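You operate a simulated robot arm through the tools that you are given. There is no shell and no other tool.

The job below is to be done with a simulated robot arm. You get a single attempt, and the scene is never put back.

Task
Season the tray on the slide: two shakes of herbs and three of sesame on the rice.
Fine: first one shake of sesame on the squash, then slide the tray along for the rice's sesame; slide it back after.

Only the result counts: the job must be done as asked and must still hold three seconds after the hand-in. Knocking over, shifting, dropping, spilling or breaking anything else fails it.

Robot
A 6-joint arm with a four-finger gripper, fixed in place. Base frame: the origin is on the floor under the middle of its stand, x ahead of it, y to its left, z up. Readings come in m, degrees, newtons and seconds.
It reaches about 1.041 m from its shoulder. Its first joint turns from -166.0 to 166.0 degrees. Payload 3.67 kg.
Tool frame: the origin (TCP) lies between the finger pads and is the grasp point; the fingertips stand 0.028 m ahead of it; z points along the fingers, y is the line along which they close. The gripper opens to 0.112 m; its body begins 0.073 m behind the TCP.
Orientation is that of the tool frame in the base frame, as a unit quaternion [x, y, z, w]. With the fingers straight down and closing along the base's y, the tool's x points along the base's -x, its y along +y and its z along -z.

Tools
- The arm moves only by the tool move_arm. Its argument "series" is a list that holds one entry, the list of rows, each a list of 7 numbers: the turn, a rotation vector about the tool's x, y, z in units of 60 degrees (1.0 is 60 degrees), then the shift along the tool's x, y, z in units of 150 mm (1.0 is 150 mm), then the gripper command, from -1 (shut) to 1 (fully open), values between in proportion. In form: [[[wx, wy, wz, dx, dy, dz, claw], ...]]. A call has 1 to 20 rows; each row is the pose to reach, as a shift and turn from the pose commanded when the call began, along the tool's axes at that moment. A call with a number of a shift or a turn outside -1 to 1 is refused whole. Each row takes 0.2 s and may step no farther than 0.05 m and 8.6 degrees from the row before; otherwise, or with a gripper value out of range, the whole call is refused. A pose out of reach is approached as far as the arm can. The call stops where the force on the tool passes 60 N (or 10 N more than at its start, if that is more) or the arm is blocked; 0.2 s more then pass. Each finger travels about 0.1025 m/s and halts on what it meets, pressing with about 38 N; the grip force reading is that of the motor and also rises with nothing between the fingers. The clock runs only during rows and for 0.2 s after the last one: add rows that repeat a pose to give the fingers time. The reply holds the time, the measured pose of the TCP, the force on the tool along the base axes, the opening and the grip force, in the units named above and with some noise, with the torque about the TCP (base axes, N m) and any sound that the robot's microphone picked up.
- Cameras (640 x 400 px; columns grow to the right, rows downward): "scene" is fixed at [0.4023, -0.6508, 1.6741]; the picture's right is [0.78, -0.62, 0.00], its down [-0.57, -0.72, -0.39] and it looks along [0.24, 0.30, -0.92] (base axes); focal length 308 px, centre (320, 200). "wrist" rides on the gripper at [0.06, -0.018, -0.104] in the tool frame; the picture's right is [0.29, 0.96, 0.00], its down [-0.80, 0.24, -0.55] and it looks along [-0.53, 0.16, 0.83] (tool axes); focal length 234 px, centre (320, 200). There is no depth. A picture from a camera that has moved, and an enlarged one, comes with that camera's place and axes in the base frame and with its lens.
- get_image(camera): a new picture of that camera. The clock stands still meanwhile.
- zoom(camera, box): a new picture of the part [left, top, right, bottom] of that camera's present view, enlarged. The clock stands still meanwhile.
- job_done(): hands the job in; it is judged then, once.

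Nothing tells you positions but the pictures and the camera data. Unless the task says otherwise, let go and move clear before handing in.

The tools are called after "Call:" as name(argument=value, ...) on one line, values as JSON. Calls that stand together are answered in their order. move_arm: Moves the arm, as the interface text tells. Its arguments: {"type":"object","properties":{"series":{"type":"array","items":{"type":"array","items":{"type":"array","items":{"type":"number"}}}}},"required":["series"]} The other tools are called the same way: get_image (camera) takes a picture; zoom (camera, box) takes an enlarged picture of a part of a camera's view; job_done () hands the job in.

At the start:

```text
time_s: 0.0
position: [0.4203, -0.3717, 1.2968]
orientation: [0.0, 1.0, 0.001, 0.001]
force: [-0.8, 0.6, -0.5]
moment: [0.02, -0.02, 0.0]
width: 0.1119
grip_force: 0.2
```

scene: 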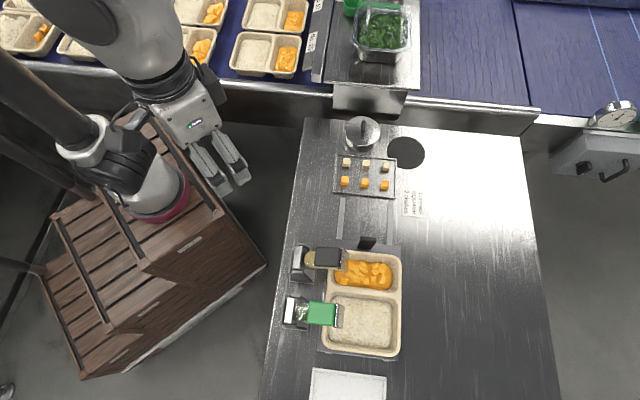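
wrist: 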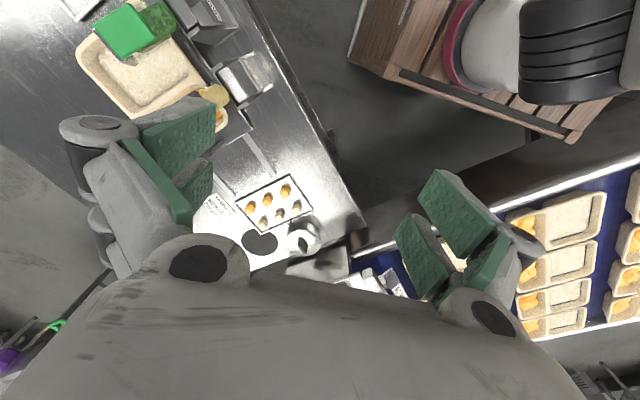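

I see a workbench with a tray on a slide (squash compartment and rice compartment), and two shakers held in holders above the tray: one with a dark cap (sesame?) and one green (herbs?). I'll zoom in for details before moving.

Call:
zoom(camera="scene", box=[270, 220, 430, 320])

Call:
zoom(camera="scene", box=[270, 280, 430, 380])

Call:
zoom(camera="scene", box=[300, 100, 460, 200])

Call:
zoom(camera="wrist", box=[60, 0, 300, 150])

```text
4.00 times, centred on (350, 270) of scene
camera zoom: at [0.4023, -0.6508, 1.6741], right [0.78, -0.62, 0.0], down [-0.57, -0.72, -0.39], along [0.24, 0.3, -0.92], focal length 1234 px, centre (200, -80)
```

zoom: 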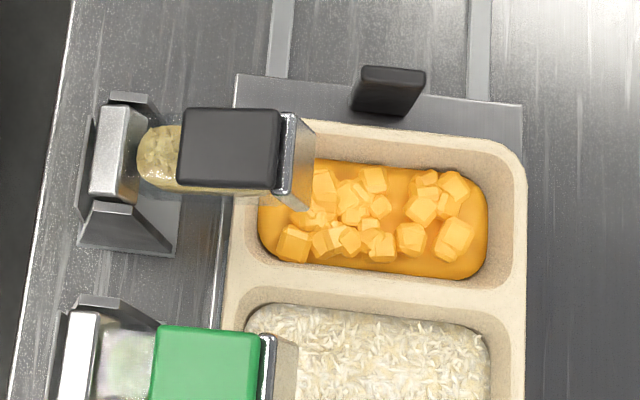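

```text
4.00 times, centred on (350, 330) of scene
camera zoom: at [0.4023, -0.6508, 1.6741], right [0.78, -0.62, 0.0], down [-0.57, -0.72, -0.39], along [0.24, 0.3, -0.92], focal length 1234 px, centre (200, -320)
```

zoom: 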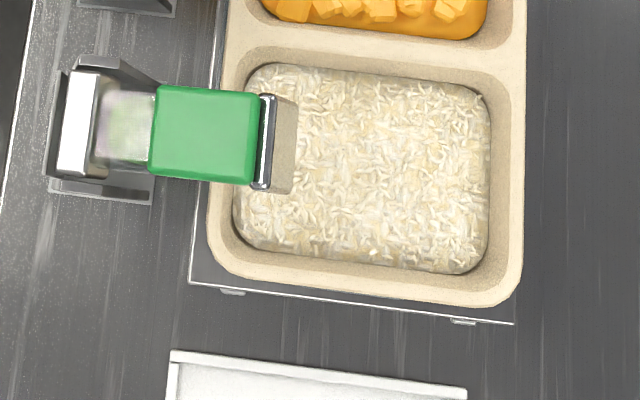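

```text
4.00 times, centred on (380, 150) of scene
camera zoom: at [0.4023, -0.6508, 1.6741], right [0.78, -0.62, 0.0], down [-0.57, -0.72, -0.39], along [0.24, 0.3, -0.92], focal length 1234 px, centre (80, 400)
```

zoom: 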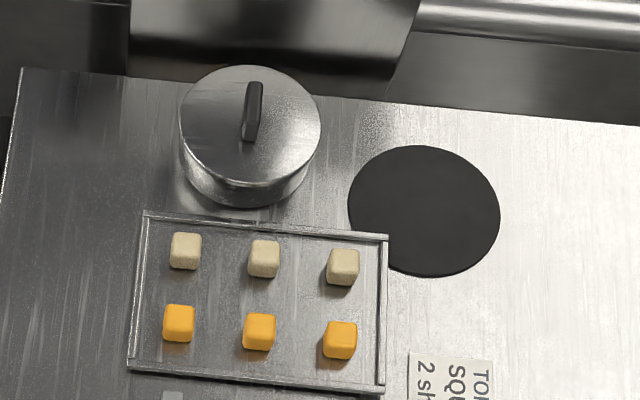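

```text
2.67 times, centred on (180, 75) of wrist
camera zoom: at [0.3622, -0.3882, 1.4], right [-0.29, 0.96, 0.0], down [0.8, 0.24, 0.55], along [0.53, 0.16, -0.83], focal length 624 px, centre (693, 533)
```

zoom: 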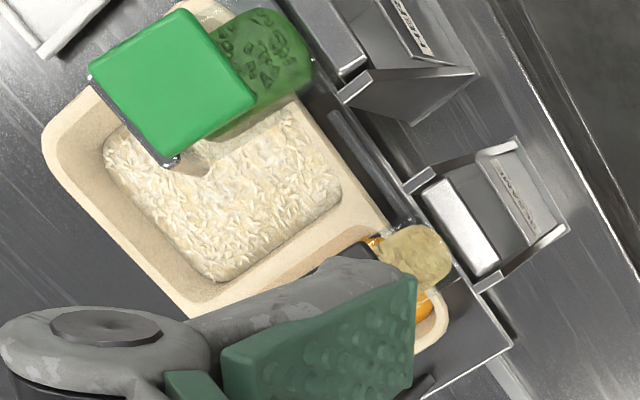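

There are two spring-style dispensers labelled HERBS and SESAME on brackets beside the slide, and a card on the bench. I'll read the card and the dispensers more closely.

Call:
zoom(camera="scene", box=[390, 180, 438, 225])

Call:
zoom(camera="scene", box=[275, 235, 355, 285])

Call:
zoom(camera="scene", box=[275, 285, 355, 335])

Call:
zoom(camera="wrist", box=[180, 150, 340, 250])

Call:
zoom(camera="scene", box=[320, 180, 420, 260])

```text
8.89 times, centred on (414, 202) of scene
camera zoom: at [0.4023, -0.6508, 1.6741], right [0.78, -0.62, 0.0], down [-0.57, -0.72, -0.39], along [0.24, 0.3, -0.92], focal length 2742 px, centre (-516, 178)
```

zoom: 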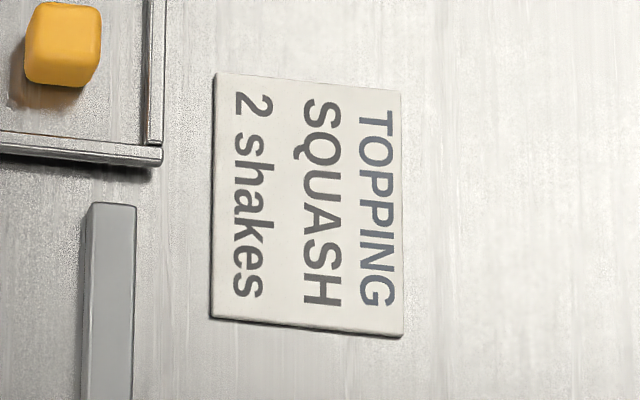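

```text
8.00 times, centred on (315, 260) of scene
camera zoom: at [0.4023, -0.6508, 1.6741], right [0.78, -0.62, 0.0], down [-0.57, -0.72, -0.39], along [0.24, 0.3, -0.92], focal length 2468 px, centre (360, -280)
```

zoom: 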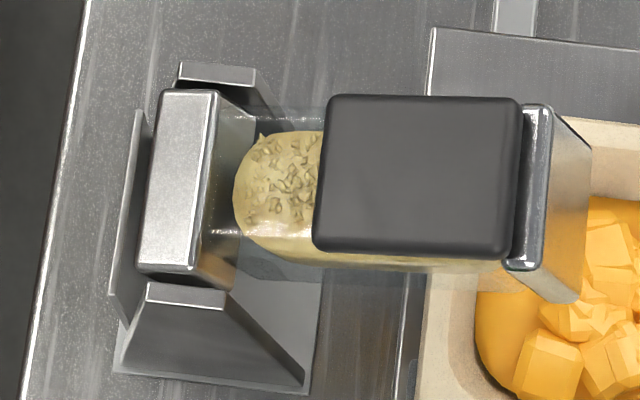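

```text
8.00 times, centred on (315, 310) of scene
camera zoom: at [0.4023, -0.6508, 1.6741], right [0.78, -0.62, 0.0], down [-0.57, -0.72, -0.39], along [0.24, 0.3, -0.92], focal length 2468 px, centre (360, -680)
```

zoom: 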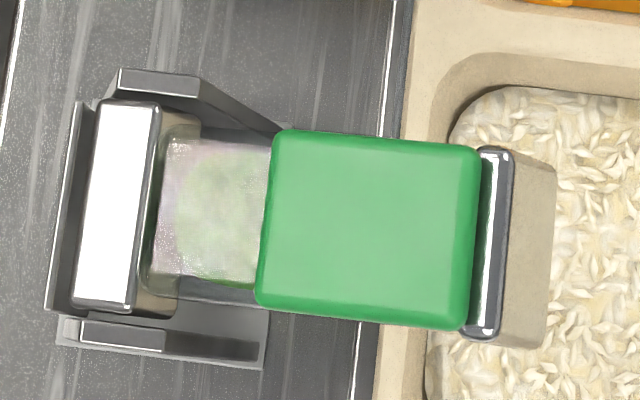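

```text
4.00 times, centred on (260, 200) of wrist
camera zoom: at [0.3622, -0.3882, 1.4], right [-0.29, 0.96, 0.0], down [0.8, 0.24, 0.55], along [0.53, 0.16, -0.83], focal length 937 px, centre (560, 200)
```

zoom: 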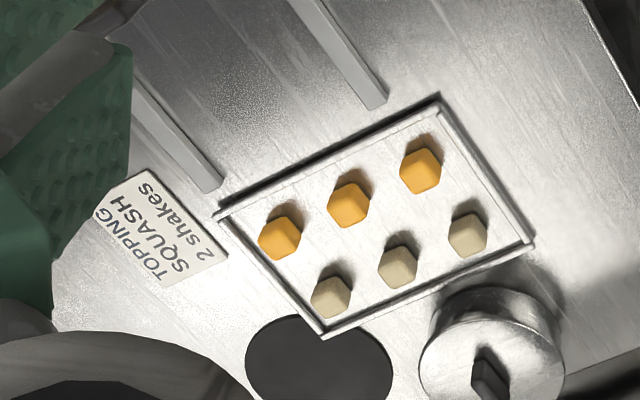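

```text
5.00 times, centred on (370, 220) of scene
camera zoom: at [0.4023, -0.6508, 1.6741], right [0.78, -0.62, 0.0], down [-0.57, -0.72, -0.39], along [0.24, 0.3, -0.92], focal length 1542 px, centre (70, 100)
```

zoom: 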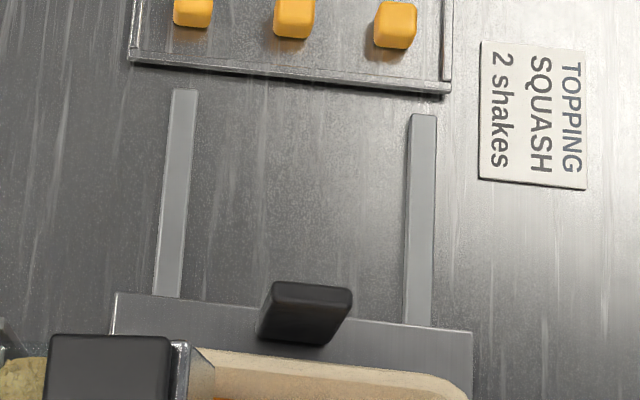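

The bench top is at about z = 0.85 and the green-capped herb shaker's top is near (0.42, -0.63, 1.03), with the sesame one beyond it. I'll move the wrist camera closer, staying well above everything, to understand how the dispensers work.

Call:
move_arm(series=[[[0, 0, 0, 0.1, -0.247, 0.09, 1], [0, 0, 0, 0.2, -0.494, 0.18, 1], [0, 0, 0, 0.3, -0.74, 0.27, 1], [0, 0, 0, 0.4, -0.987, 0.36, 1]]])

```text
time_s: 1.0
position: [0.3601, -0.5183, 1.2412]
orientation: [0.0, 1.0, -0.001, -0.001]
force: [0.1, 0.8, 0.4]
moment: [-0.07, -0.02, 0.03]
width: 0.1119
grip_force: 0.2
```

The arm moved freely as commanded. I'll look through the wrist camera from here before moving closer.

Call:
get_image(camera="wrist")

Call:
get_image(camera="scene")

```text
taken
camera wrist: at [0.3018, -0.5355, 1.3453], right [-0.29, 0.96, 0.0], down [0.8, 0.24, 0.55], along [0.53, 0.16, -0.83], focal length 234 px, centre (320, 200)
```

wrist: 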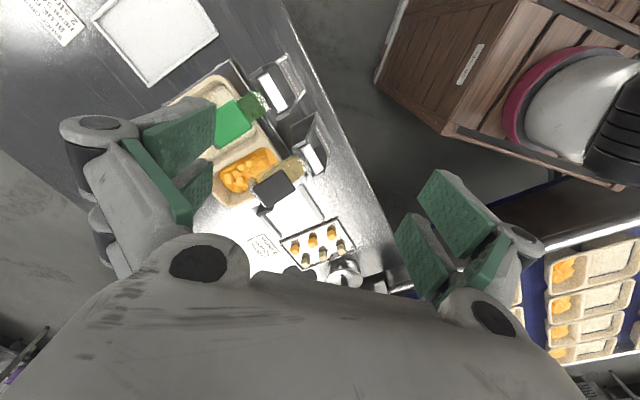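

```text
taken
```

scene: 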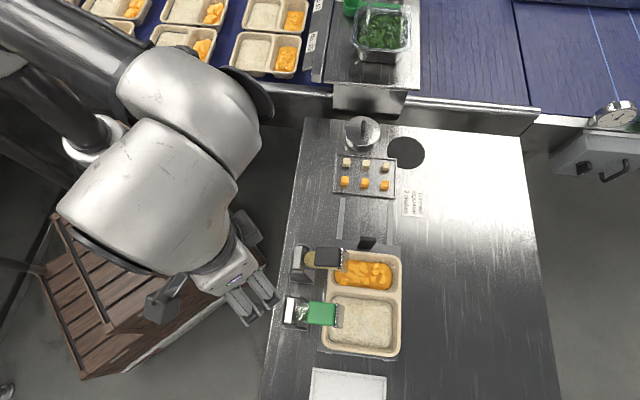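

Call:
zoom(camera="wrist", box=[190, 50, 350, 150])

Call:
zoom(camera="wrist", box=[210, 110, 370, 210])

Call:
zoom(camera="wrist", box=[0, 0, 100, 62])

```text
4.00 times, centred on (270, 100) of wrist
camera zoom: at [0.3018, -0.5355, 1.3453], right [-0.29, 0.96, 0.0], down [0.8, 0.24, 0.55], along [0.53, 0.16, -0.83], focal length 937 px, centre (520, 600)
```

zoom: 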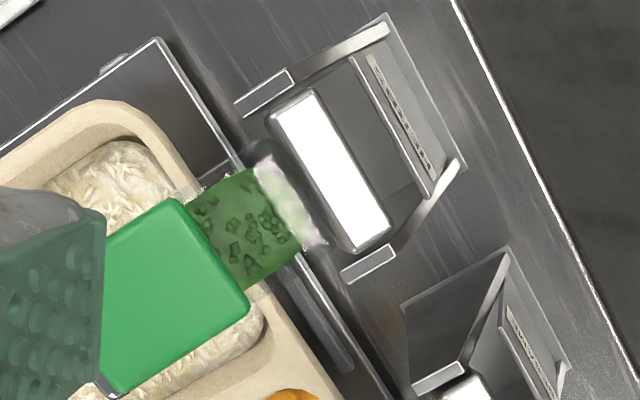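

```text
4.00 times, centred on (290, 160) of wrist
camera zoom: at [0.3018, -0.5355, 1.3453], right [-0.29, 0.96, 0.0], down [0.8, 0.24, 0.55], along [0.53, 0.16, -0.83], focal length 937 px, centre (440, 360)
```

zoom: 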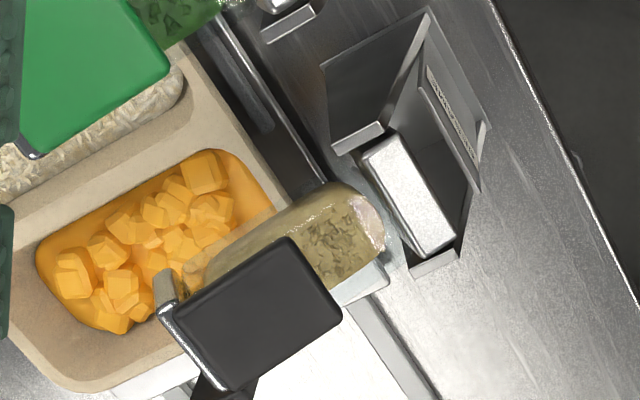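

```text
6.40 times, centred on (50, 31) of wrist
camera zoom: at [0.3018, -0.5355, 1.3453], right [-0.29, 0.96, 0.0], down [0.8, 0.24, 0.55], along [0.53, 0.16, -0.83], focal length 1499 px, centre (2048, 1282)
```

zoom: 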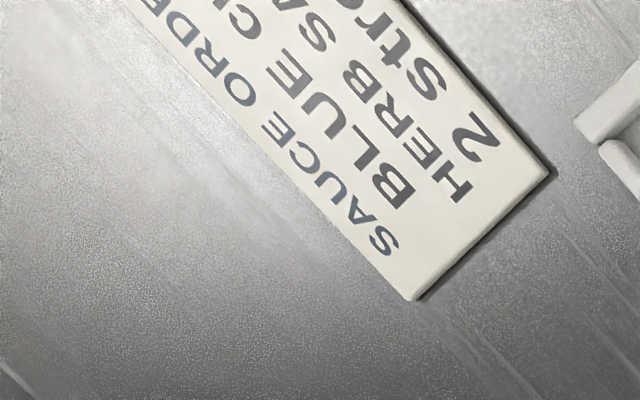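

The dispensers look like bottles held in V-shaped brackets with a big coloured cap hanging over the tray, but I can't tell from above how they're worked. I'll swing the wrist camera to the near side of the bench and tilt it for a side view.

Call:
move_arm(series=[[[0, -0.067, 0, 0.187, -0.16, 0.06, 1], [0, -0.133, 0, 0.373, -0.32, 0.12, 1], [0, -0.2, 0, 0.56, -0.48, 0.18, 1], [0, -0.267, 0, 0.747, -0.64, 0.24, 1], [0, -0.333, 0, 0.933, -0.8, 0.3, 1]]])

Call:
get_image(camera="wrist")

```text
time_s: 2.2
position: [0.2211, -0.6404, 1.1989]
orientation: [-0.001, 0.985, -0.001, 0.175]
force: [0.5, -0.3, 1.6]
moment: [-0.07, 0.08, -0.02]
width: 0.1119
grip_force: 0.1
```

```text
taken
camera wrist: at [0.1295, -0.6576, 1.275], right [-0.27, 0.96, -0.1], down [0.56, 0.24, 0.79], along [0.78, 0.16, -0.6], focal length 234 px, centre (320, 200)
```

wrist: 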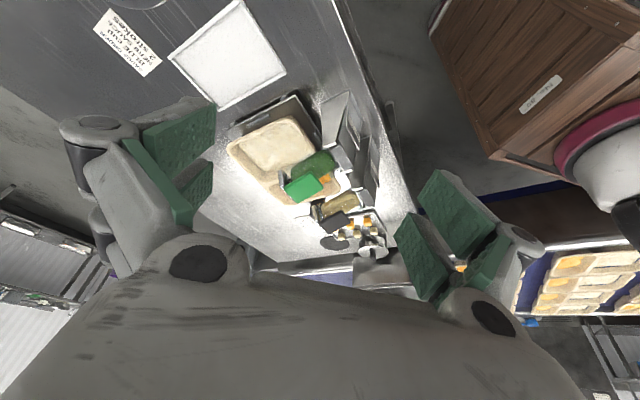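

The tilted view is working; the picture is upside down but shows the dispensers in profile. I'll enlarge it.

Call:
zoom(camera="wrist", box=[240, 110, 400, 210])

Call:
zoom(camera="wrist", box=[280, 130, 360, 180])

Call:
zoom(camera="wrist", box=[90, 0, 170, 80])

```text
4.00 times, centred on (320, 160) of wrist
camera zoom: at [0.1295, -0.6576, 1.275], right [-0.27, 0.96, -0.1], down [0.56, 0.24, 0.79], along [0.78, 0.16, -0.6], focal length 937 px, centre (320, 360)
```

zoom: 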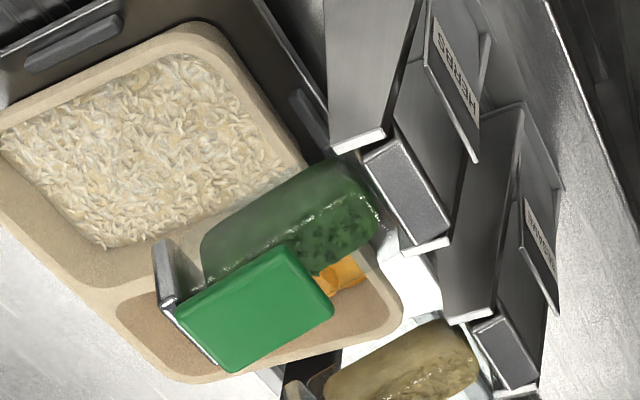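

```text
8.00 times, centred on (320, 155) of wrist
camera zoom: at [0.1295, -0.6576, 1.275], right [-0.27, 0.96, -0.1], down [0.56, 0.24, 0.79], along [0.78, 0.16, -0.6], focal length 1873 px, centre (320, 560)
```

zoom: 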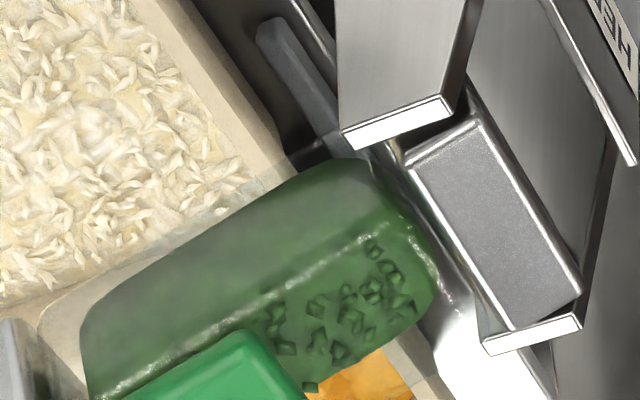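

```text
5.00 times, centred on (130, 40) of wrist
camera zoom: at [0.1295, -0.6576, 1.275], right [-0.27, 0.96, -0.1], down [0.56, 0.24, 0.79], along [0.78, 0.16, -0.6], focal length 1171 px, centre (1270, 1000)
```

zoom: 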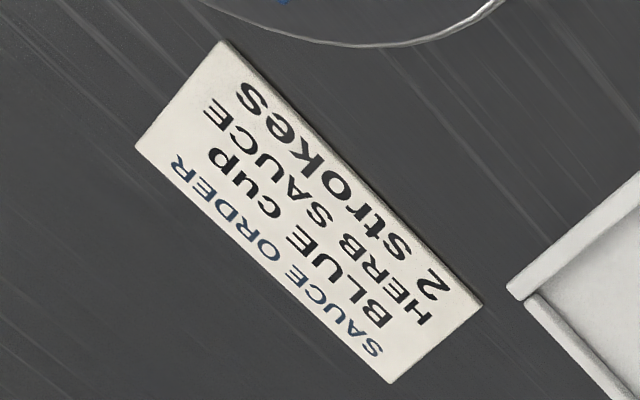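

The herb bottle lies level with a green pad on top of its outer end, over the rice, cantilevered out from a silver block in the bracket. I'll go lower for a true side profile.

Call:
move_arm(series=[[[0, -0.067, 0, -0.05, -0.08, 0.2, 1], [0, -0.133, 0, -0.1, -0.16, 0.4, 1], [0, -0.2, 0, -0.15, -0.24, 0.6, 1], [0, -0.267, 0, -0.2, -0.32, 0.75, 1], [0, -0.333, 0, -0.25, -0.4, 0.75, 1]]])

Call:
get_image(camera="wrist")

```text
time_s: 3.4
position: [0.296, -0.6986, 1.1037]
orientation: [0.0, 0.939, 0.0, 0.343]
force: [0.7, -0.5, 0.2]
moment: [-0.04, 0.02, 0.03]
width: 0.1122
grip_force: 0.0
```

```text
taken
camera wrist: at [0.1836, -0.7168, 1.145], right [-0.22, 0.96, -0.19], down [0.25, 0.24, 0.94], along [0.94, 0.16, -0.3], focal length 234 px, centre (320, 200)
```

wrist: 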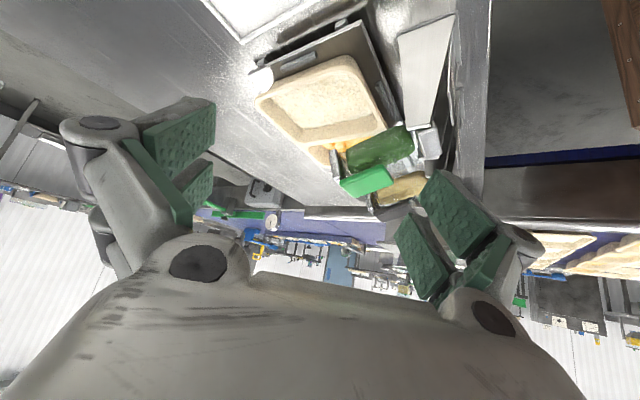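

Call:
zoom(camera="wrist", box=[310, 100, 470, 220])

Call:
zoom(camera="wrist", box=[330, 110, 450, 210])

Call:
get_image(camera="scene")

```text
3.33 times, centred on (390, 160) of wrist
camera zoom: at [0.1836, -0.7168, 1.145], right [-0.22, 0.96, -0.19], down [0.25, 0.24, 0.94], along [0.94, 0.16, -0.3], focal length 781 px, centre (87, 333)
```

zoom: 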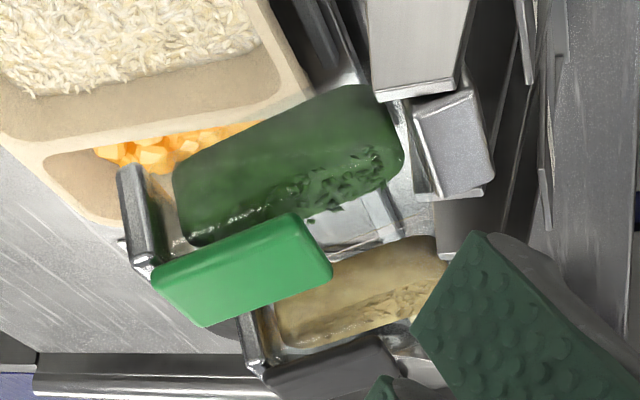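

```text
4.00 times, centred on (390, 160) of wrist
camera zoom: at [0.1836, -0.7168, 1.145], right [-0.22, 0.96, -0.19], down [0.25, 0.24, 0.94], along [0.94, 0.16, -0.3], focal length 937 px, centre (40, 360)
```

zoom: 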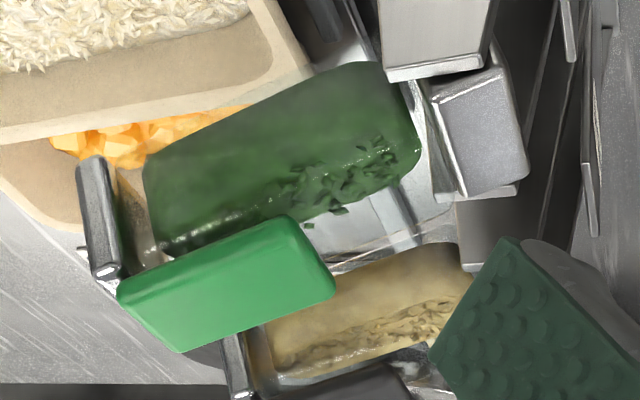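

```text
taken
```

scene: 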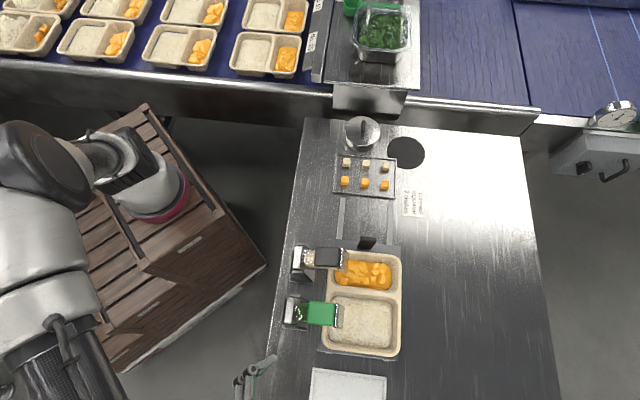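

The shaker is a clear tube between a hinge block and a front plate, with a broad pad on top, so it looks like a push-down dispenser: herbs sits over the rice and sesame over the squash, about 0.11 m apart along the slide. I'll back up to vertical above the bench and check the geometry from above.

Call:
move_arm(series=[[[0, 0.11, 0, -0.107, 0.0, -0.128, 1], [0, 0.22, 0, -0.214, 0.0, -0.255, 1], [0, 0.33, 0, -0.321, 0.0, -0.383, 1], [0, 0.44, 0, -0.428, 0.0, -0.51, 1], [0, 0.55, 0, -0.535, 0.0, -0.638, 1], [0, 0.667, 0, -0.643, 0.0, -0.766, 1]]])

Call:
get_image(camera="wrist")

Call:
get_image(camera="scene")

```text
time_s: 4.8
position: [0.2957, -0.6993, 1.2563]
orientation: [0.001, 1.0, 0.0, -0.001]
force: [0.3, -0.7, 0.6]
moment: [0.02, -0.03, 0.01]
width: 0.1121
grip_force: 0.1
```

```text
taken
camera wrist: at [0.2364, -0.7167, 1.3591], right [-0.29, 0.96, 0.0], down [0.8, 0.24, 0.55], along [0.53, 0.16, -0.83], focal length 234 px, centre (320, 200)
```

wrist: 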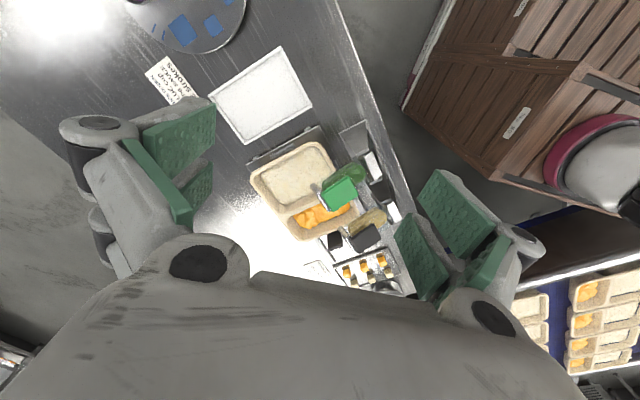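

```text
taken
```

scene: 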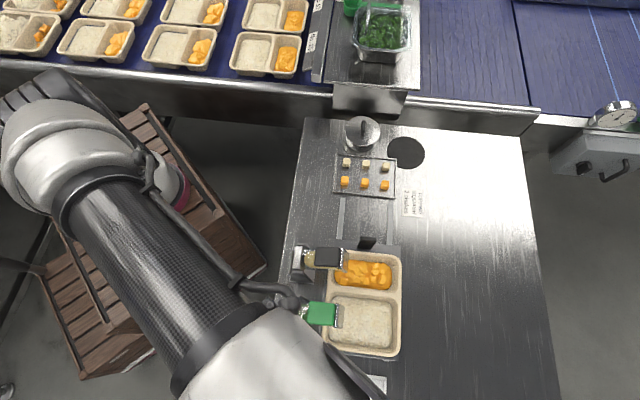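

Call:
zoom(camera="wrist", box=[240, 120, 420, 300])

Call:
zoom(camera="wrist", box=[300, 150, 400, 250])

Call:
zoom(camera="scene", box=[280, 230, 420, 320])

```text
2.22 times, centred on (330, 210) of wrist
camera zoom: at [0.2364, -0.7167, 1.3591], right [-0.29, 0.96, 0.0], down [0.8, 0.24, 0.55], along [0.53, 0.16, -0.83], focal length 520 px, centre (298, 178)
```

zoom: 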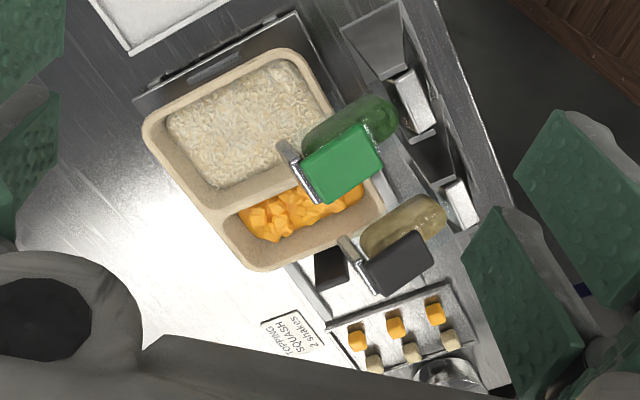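

```text
4.00 times, centred on (350, 200) of wrist
camera zoom: at [0.2364, -0.7167, 1.3591], right [-0.29, 0.96, 0.0], down [0.8, 0.24, 0.55], along [0.53, 0.16, -0.83], focal length 937 px, centre (200, 200)
```

zoom: 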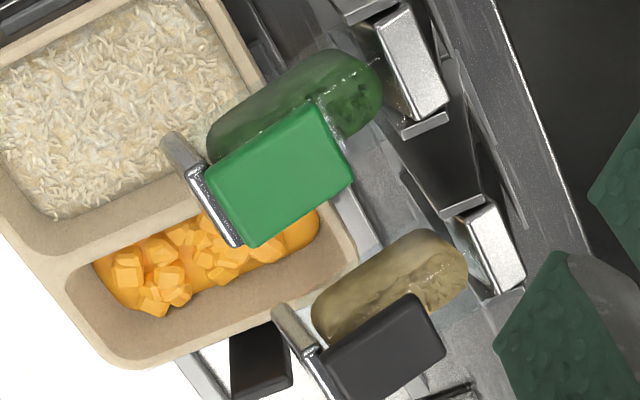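

```text
4.44 times, centred on (350, 275) of scene
camera zoom: at [0.4023, -0.6508, 1.6741], right [0.78, -0.62, 0.0], down [-0.57, -0.72, -0.39], along [0.24, 0.3, -0.92], focal length 1371 px, centre (187, -133)
```

zoom: 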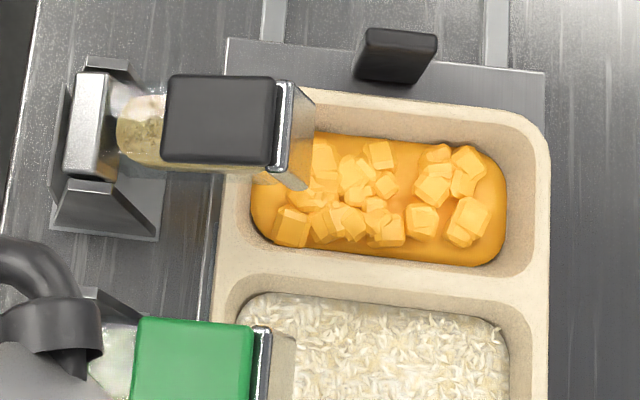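

Triangulating both views puts the pad tops at about (0.42, -0.63, 1.033) for herbs and (0.50, -0.55, 1.033) for sesame, with the slide running along the base's 45° diagonal. I'll shut the gripper, turn it 45° to line up with the slide, and travel high toward the sesame pad.

Call:
move_arm(series=[[[0, 0, 0.125, -0.115, 0.083, 0, -1], [0, 0, 0.25, -0.229, 0.167, 0, -1], [0, 0, 0.375, -0.344, 0.25, 0, -1], [0, 0, 0.5, -0.458, 0.333, 0, -1], [0, 0, 0.625, -0.573, 0.417, 0, -1], [0, 0, 0.75, -0.687, 0.5, 0, -1]]])

Call:
get_image(camera="wrist")

Call:
get_image(camera="scene")

```text
time_s: 6.2
position: [0.3976, -0.6247, 1.255]
orientation: [0.384, 0.923, 0.0, 0.001]
force: [0.0, 0.0, -0.1]
moment: [0.05, 0.0, 0.0]
width: 0.0002
grip_force: 35.2
```

```text
taken
camera wrist: at [0.3439, -0.5938, 1.3587], right [0.48, 0.88, 0.0], down [0.73, -0.4, 0.55], along [0.49, -0.26, -0.83], focal length 234 px, centre (320, 200)
```

wrist: 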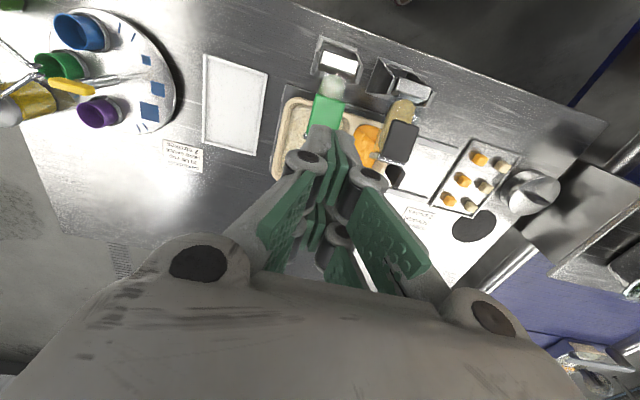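

```text
taken
```

scene: 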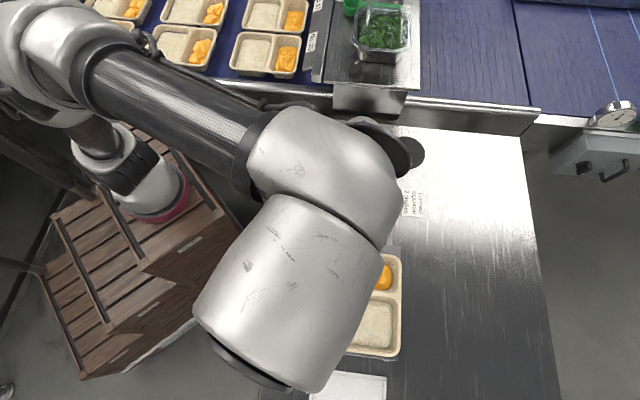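

The gripper is closed and lined up with the slide. I'll zoom here to refine pad and handle positions.

Call:
zoom(camera="wrist", box=[280, 30, 440, 190])

Call:
zoom(camera="wrist", box=[240, 110, 440, 290])

```text
2.50 times, centred on (360, 110) of wrist
camera zoom: at [0.3439, -0.5938, 1.3587], right [0.48, 0.88, 0.0], down [0.73, -0.4, 0.55], along [0.49, -0.26, -0.83], focal length 585 px, centre (220, 425)
```

zoom: 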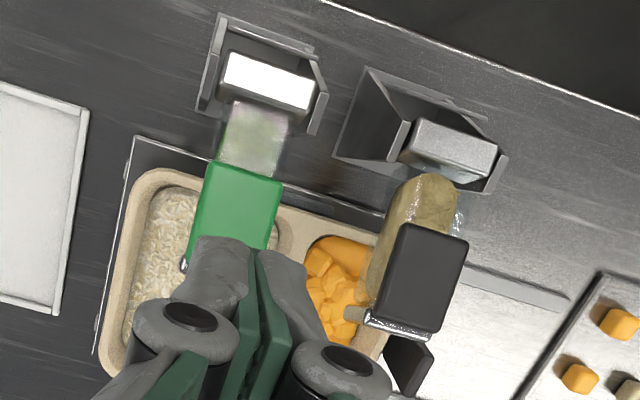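

```text
2.22 times, centred on (340, 200) of wrist
camera zoom: at [0.3439, -0.5938, 1.3587], right [0.48, 0.88, 0.0], down [0.73, -0.4, 0.55], along [0.49, -0.26, -0.83], focal length 520 px, centre (276, 200)
```

zoom: 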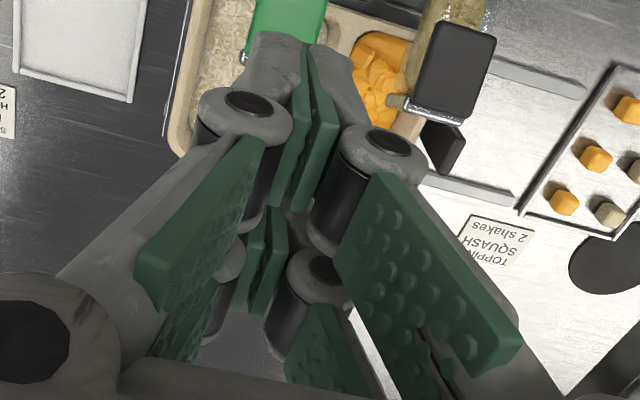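

Call:
zoom(camera="wrist", box=[360, 130, 440, 210])

Call:
zoom(camera="wrist", box=[360, 90, 420, 150])

```text
5.00 times, centred on (400, 170) of wrist
camera zoom: at [0.3439, -0.5938, 1.3587], right [0.48, 0.88, 0.0], down [0.73, -0.4, 0.55], along [0.49, -0.26, -0.83], focal length 1171 px, centre (-80, 350)
```

zoom: 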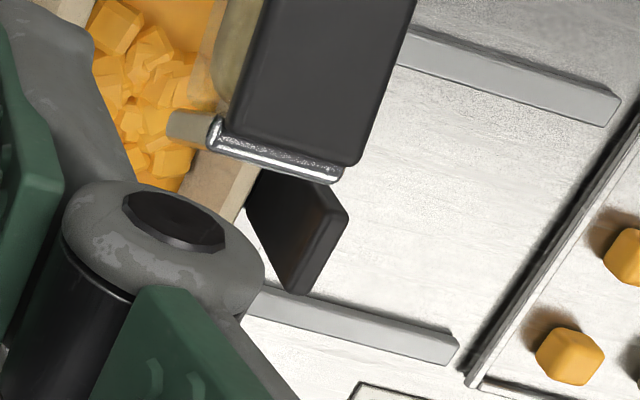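

```text
6.67 times, centred on (390, 120) of wrist
camera zoom: at [0.3439, -0.5938, 1.3587], right [0.48, 0.88, 0.0], down [0.73, -0.4, 0.55], along [0.49, -0.26, -0.83], focal length 1561 px, centre (-147, 733)
```

zoom: 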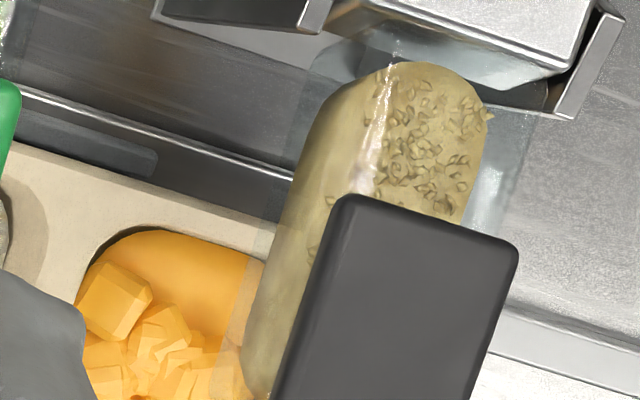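

The sesame pad centre refines to about (0.502, -0.547) and the slide handle's top to about (0.617, -0.563, 0.95). I'll move over the sesame pad with the fingers shut and stop about 5 cm above it.

Call:
move_arm(series=[[[0, 0, 0, -0.022, 0.215, 0, -1], [0, 0, 0, -0.045, 0.43, 0, -1], [0, 0, 0, -0.067, 0.645, 0, -1], [0, 0, 0, -0.09, 0.859, 0, -1], [0, 0, 0, -0.09, 0.859, 0.3, -1], [0, 0, 0, -0.09, 0.859, 0.6, -1], [0, 0, 0, -0.09, 0.859, 0.9, -1]]])

Call:
get_image(camera="wrist")

Call:
get_image(camera="scene")

```text
time_s: 7.8
position: [0.4987, -0.5421, 1.1184]
orientation: [0.383, 0.924, -0.001, 0.0]
force: [0.4, 0.5, -0.3]
moment: [0.01, 0.01, 0.01]
width: 0.0001
grip_force: 36.0
```

```text
taken
camera wrist: at [0.4448, -0.5122, 1.2217], right [0.47, 0.88, 0.0], down [0.73, -0.39, 0.55], along [0.49, -0.26, -0.83], focal length 234 px, centre (320, 200)
```

wrist: 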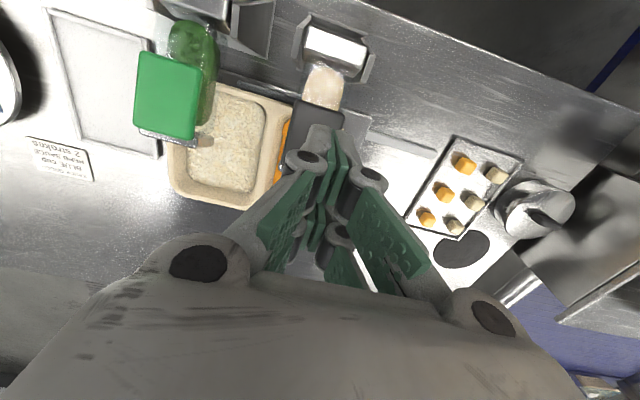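

```text
taken
```

scene: 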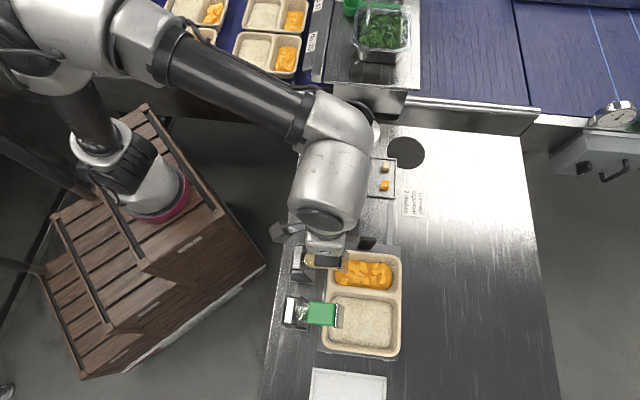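

The fingers are above the dark sesame pad and the scene camera still sees the squash. I'll check alignment in close-up before touching.

Call:
zoom(camera="wrist", box=[250, 30, 410, 230])

Call:
zoom(camera="scene", box=[260, 200, 420, 300])

```text
2.00 times, centred on (330, 130) of wrist
camera zoom: at [0.4448, -0.5122, 1.2217], right [0.47, 0.88, 0.0], down [0.73, -0.39, 0.55], along [0.49, -0.26, -0.83], focal length 468 px, centre (300, 340)
```

zoom: 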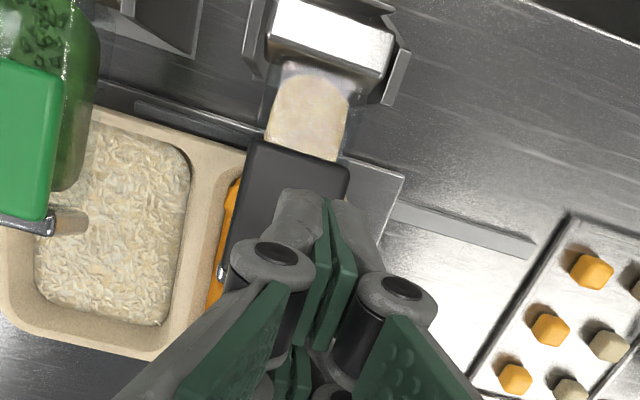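

```text
4.00 times, centred on (340, 250) of scene
camera zoom: at [0.4023, -0.6508, 1.6741], right [0.78, -0.62, 0.0], down [-0.57, -0.72, -0.39], along [0.24, 0.3, -0.92], focal length 1234 px, centre (240, 0)
```

zoom: 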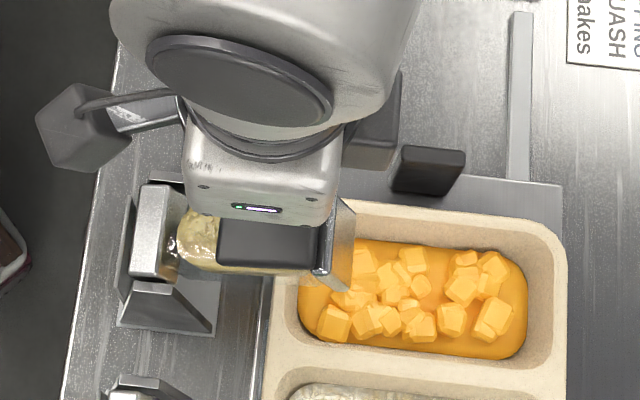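

Alignment looks right, with both finger pairs over the pad and clear of the front plate. I'll come down to just above the pad, then feel for contact in small steps.

Call:
move_arm(series=[[[0, 0, 0, 0, 0, 0.12, -1], [0, 0, 0, 0, 0, 0.24, -1], [0, 0, 0, 0, 0, 0.33, -1]]])

Call:
zoom(camera="wrist", box=[250, 30, 410, 230])

Call:
zoom(camera="scene", box=[260, 200, 420, 300])

```text
time_s: 8.6
position: [0.4977, -0.5434, 1.0706]
orientation: [0.383, 0.924, -0.001, 0.0]
force: [0.1, -0.3, 0.6]
moment: [-0.03, -0.04, 0.03]
width: 0.006
grip_force: 35.8
```

```text
2.00 times, centred on (330, 130) of wrist
camera zoom: at [0.4441, -0.5125, 1.1731], right [0.47, 0.88, 0.0], down [0.73, -0.39, 0.55], along [0.49, -0.26, -0.83], focal length 468 px, centre (300, 340)
```

zoom: 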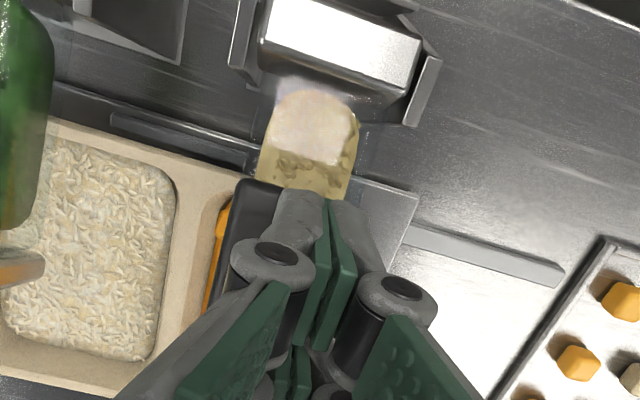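

```text
4.00 times, centred on (340, 250) of scene
camera zoom: at [0.4023, -0.6508, 1.6741], right [0.78, -0.62, 0.0], down [-0.57, -0.72, -0.39], along [0.24, 0.3, -0.92], focal length 1234 px, centre (240, 0)
```

zoom: 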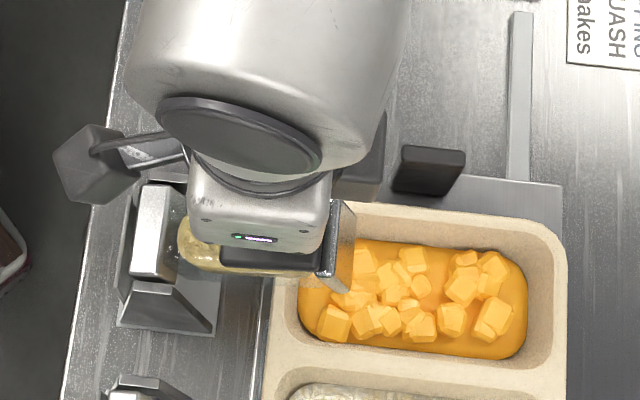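

The front finger pair sits very near the pad's rear edge, so I want to shift about 7 mm toward the tray side. First I'll rise slightly and recentre.

Call:
move_arm(series=[[[0, 0, 0, 0, 0, -0.067, -1], [0, 0, 0, -0.04, 0, -0.067, -1], [0, 0, 0, -0.04, 0, -0.067, -1]]])

Call:
zoom(camera="wrist", box=[270, 60, 390, 180])

```text
time_s: 9.4
position: [0.5014, -0.5466, 1.0806]
orientation: [0.382, 0.924, -0.001, 0.0]
force: [0.8, 0.0, 0.2]
moment: [0.03, -0.02, -0.02]
width: 0.0
grip_force: 36.4
```

```text
3.33 times, centred on (330, 120) of wrist
camera zoom: at [0.448, -0.5163, 1.1831], right [0.47, 0.88, 0.0], down [0.73, -0.39, 0.55], along [0.49, -0.26, -0.83], focal length 781 px, centre (287, 467)
```

zoom: 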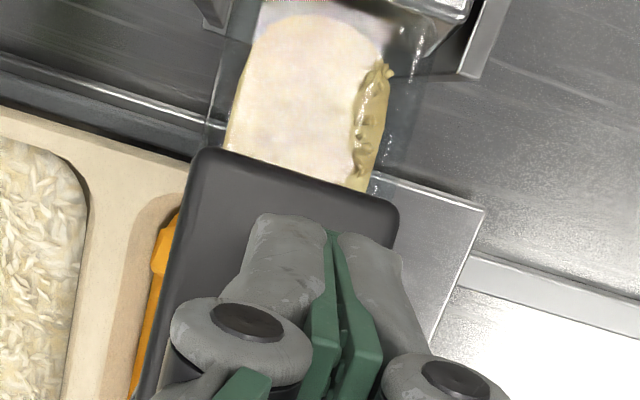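

The pad centre is about 5 mm further toward the herb side than my fingers. I'll shift by that, then step down feeling for contact.

Call:
move_arm(series=[[[0, 0, 0, 0, -0.035, 0, -1], [0, 0, 0, 0, -0.035, 0.05, -1], [0, 0, 0, 0, -0.035, 0.08, -1], [0, 0, 0, 0, -0.035, 0.08, -1]]])

Call:
zoom(camera="wrist", box=[270, 60, 390, 180])

```text
time_s: 10.4
position: [0.4981, -0.5504, 1.0681]
orientation: [0.382, 0.924, -0.002, 0.0]
force: [0.4, -0.6, 1.8]
moment: [-0.05, -0.06, -0.01]
width: 0.0059
grip_force: 35.5
```

```text
3.33 times, centred on (330, 120) of wrist
camera zoom: at [0.4449, -0.5203, 1.1715], right [0.47, 0.88, 0.0], down [0.73, -0.39, 0.55], along [0.49, -0.26, -0.83], focal length 781 px, centre (287, 467)
```

zoom: 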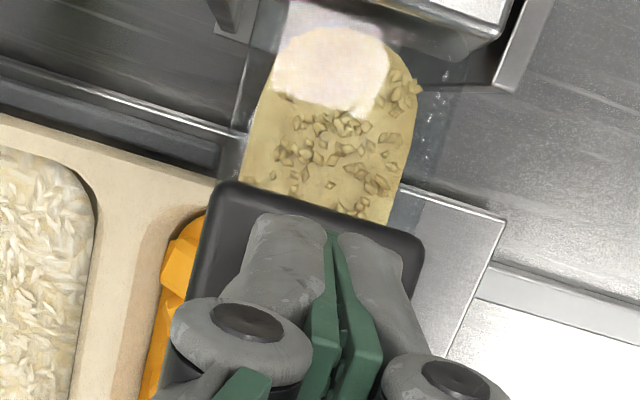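

Light contact now (about 2 N, fingers nudged). I'll press in small steps and watch force, sound and the squash.

Call:
move_arm(series=[[[0, 0, 0, 0, 0, 0.015, -1], [0, 0, 0, 0, 0, 0.027, -1], [0, 0, 0, 0, 0, 0.027, -1]]])

```text
time_s: 11.2
position: [0.4987, -0.5509, 1.064]
orientation: [0.382, 0.924, 0.0, -0.001]
force: [0.2, -0.1, 1.6]
moment: [-0.04, -0.05, 0.0]
width: 0.0059
grip_force: 36.2
```

Call:
move_arm(series=[[[0, 0, 0, 0, 0, 0.015, -1], [0, 0, 0, 0, 0, 0.027, -1], [0, 0, 0, 0, 0, 0.027, -1]]])

Call:
zoom(camera="scene", box=[260, 200, 420, 300])

Call:
zoom(camera="wrist", box=[250, 30, 410, 230])

```text
time_s: 12.0
position: [0.5, -0.5517, 1.06]
orientation: [0.382, 0.924, 0.001, 0.0]
force: [-0.1, 0.2, 0.8]
moment: [0.0, -0.06, 0.04]
width: 0.0061
grip_force: 35.2
```

```text
4.00 times, centred on (340, 250) of scene
camera zoom: at [0.4023, -0.6508, 1.6741], right [0.78, -0.62, 0.0], down [-0.57, -0.72, -0.39], along [0.24, 0.3, -0.92], focal length 1234 px, centre (240, 0)
```

zoom: 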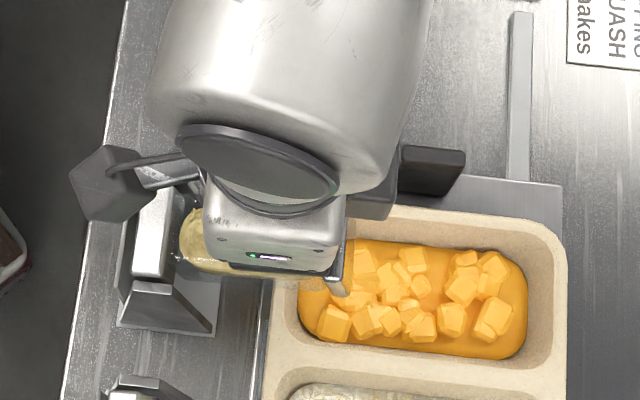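

```text
2.00 times, centred on (330, 130) of wrist
camera zoom: at [0.4453, -0.5206, 1.1638], right [0.47, 0.88, 0.0], down [0.73, -0.39, 0.55], along [0.49, -0.26, -0.83], focal length 468 px, centre (300, 340)
```

zoom: 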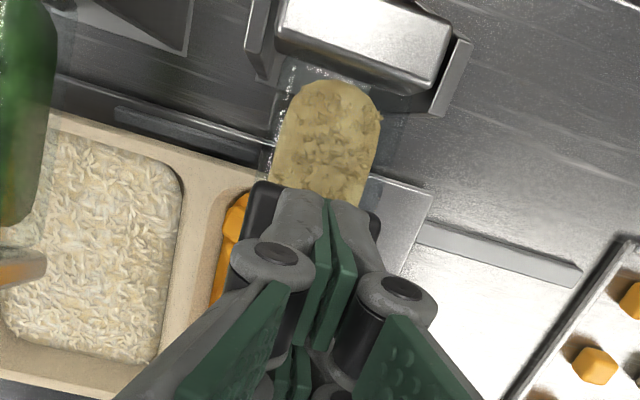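

No sesame yet and almost no resistance at z = 1.060. I'll keep pressing in small steps.

Call:
move_arm(series=[[[0, 0, 0, 0, 0, 0.015, -1], [0, 0, 0, 0, 0, 0.027, -1], [0, 0, 0, 0, 0, 0.027, -1]]])

Call:
zoom(camera="wrist", box=[270, 60, 390, 180])

```text
time_s: 12.8
position: [0.4997, -0.5505, 1.0571]
orientation: [0.382, 0.924, -0.001, 0.0]
force: [0.2, 0.3, 1.3]
moment: [-0.03, -0.03, -0.02]
width: 0.006
grip_force: 35.4
```

```text
3.33 times, centred on (330, 120) of wrist
camera zoom: at [0.4455, -0.5208, 1.1598], right [0.47, 0.88, 0.0], down [0.73, -0.39, 0.55], along [0.49, -0.26, -0.83], focal length 781 px, centre (287, 467)
```

zoom: 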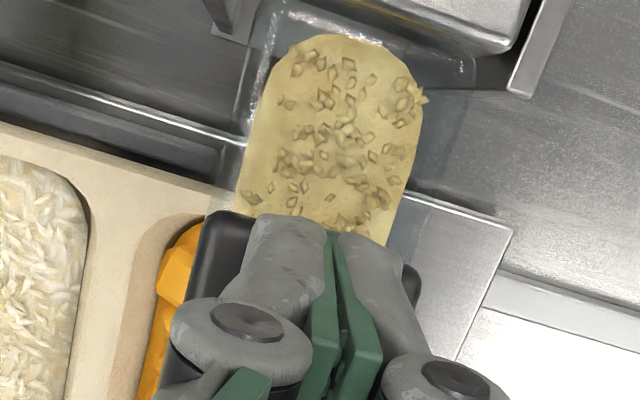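

I'm not certain whether the pad has begun to move. I'll compare close-ups with the earlier ones.

Call:
zoom(camera="scene", box=[275, 235, 355, 285])

Call:
get_image(camera="wrist")

```text
8.00 times, centred on (315, 260) of scene
camera zoom: at [0.4023, -0.6508, 1.6741], right [0.78, -0.62, 0.0], down [-0.57, -0.72, -0.39], along [0.24, 0.3, -0.92], focal length 2468 px, centre (360, -280)
```

zoom: 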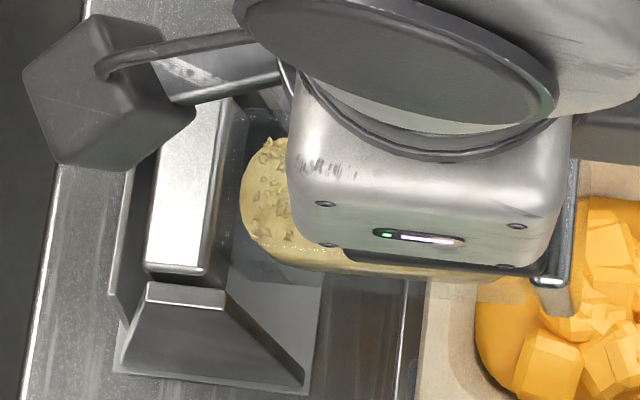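

```text
taken
camera wrist: at [0.4455, -0.5208, 1.1598], right [0.47, 0.88, 0.0], down [0.73, -0.39, 0.55], along [0.49, -0.26, -0.83], focal length 234 px, centre (320, 200)
```

wrist: 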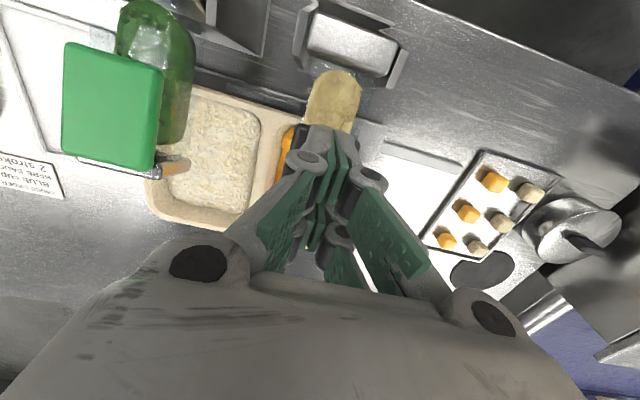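

The pad's front edge has swung down and outward compared with the first picture, so the lever is pivoting under a very light spring. Since it swings outward as it drops, I'll follow it toward the tray while pressing on.

Call:
move_arm(series=[[[0, 0, 0, -0.03, 0, 0.015, -1], [0, 0, 0, -0.055, 0, 0.033, -1], [0, 0, 0, -0.055, 0, 0.033, -1]]])

Call:
zoom(camera="scene", box=[275, 235, 355, 285])

Call:
zoom(camera="wrist", box=[250, 30, 410, 190])

```text
time_s: 13.6
position: [0.5046, -0.5565, 1.0501]
orientation: [0.383, 0.924, 0.001, 0.0]
force: [-0.6, 0.4, 2.0]
moment: [0.0, -0.04, -0.02]
width: 0.0057
grip_force: 35.3
```

```text
8.00 times, centred on (315, 260) of scene
camera zoom: at [0.4023, -0.6508, 1.6741], right [0.78, -0.62, 0.0], down [-0.57, -0.72, -0.39], along [0.24, 0.3, -0.92], focal length 2468 px, centre (360, -280)
```

zoom: 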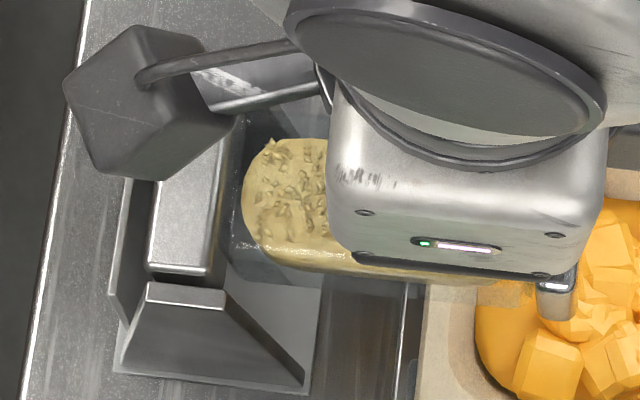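

```text
2.50 times, centred on (330, 110) of wrist
camera zoom: at [0.4511, -0.5262, 1.1547], right [0.47, 0.88, 0.0], down [0.73, -0.39, 0.55], along [0.49, -0.26, -0.83], focal length 585 px, centre (295, 425)
```

zoom: 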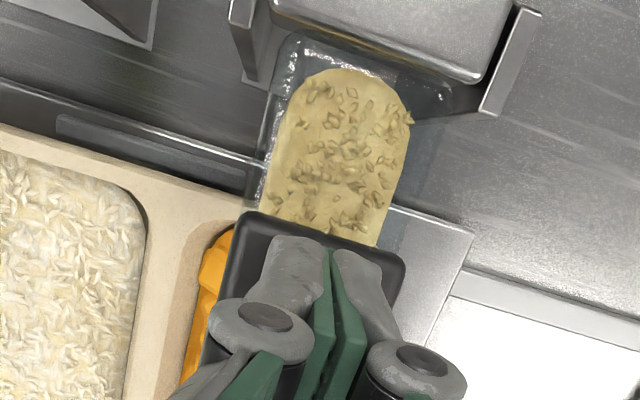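

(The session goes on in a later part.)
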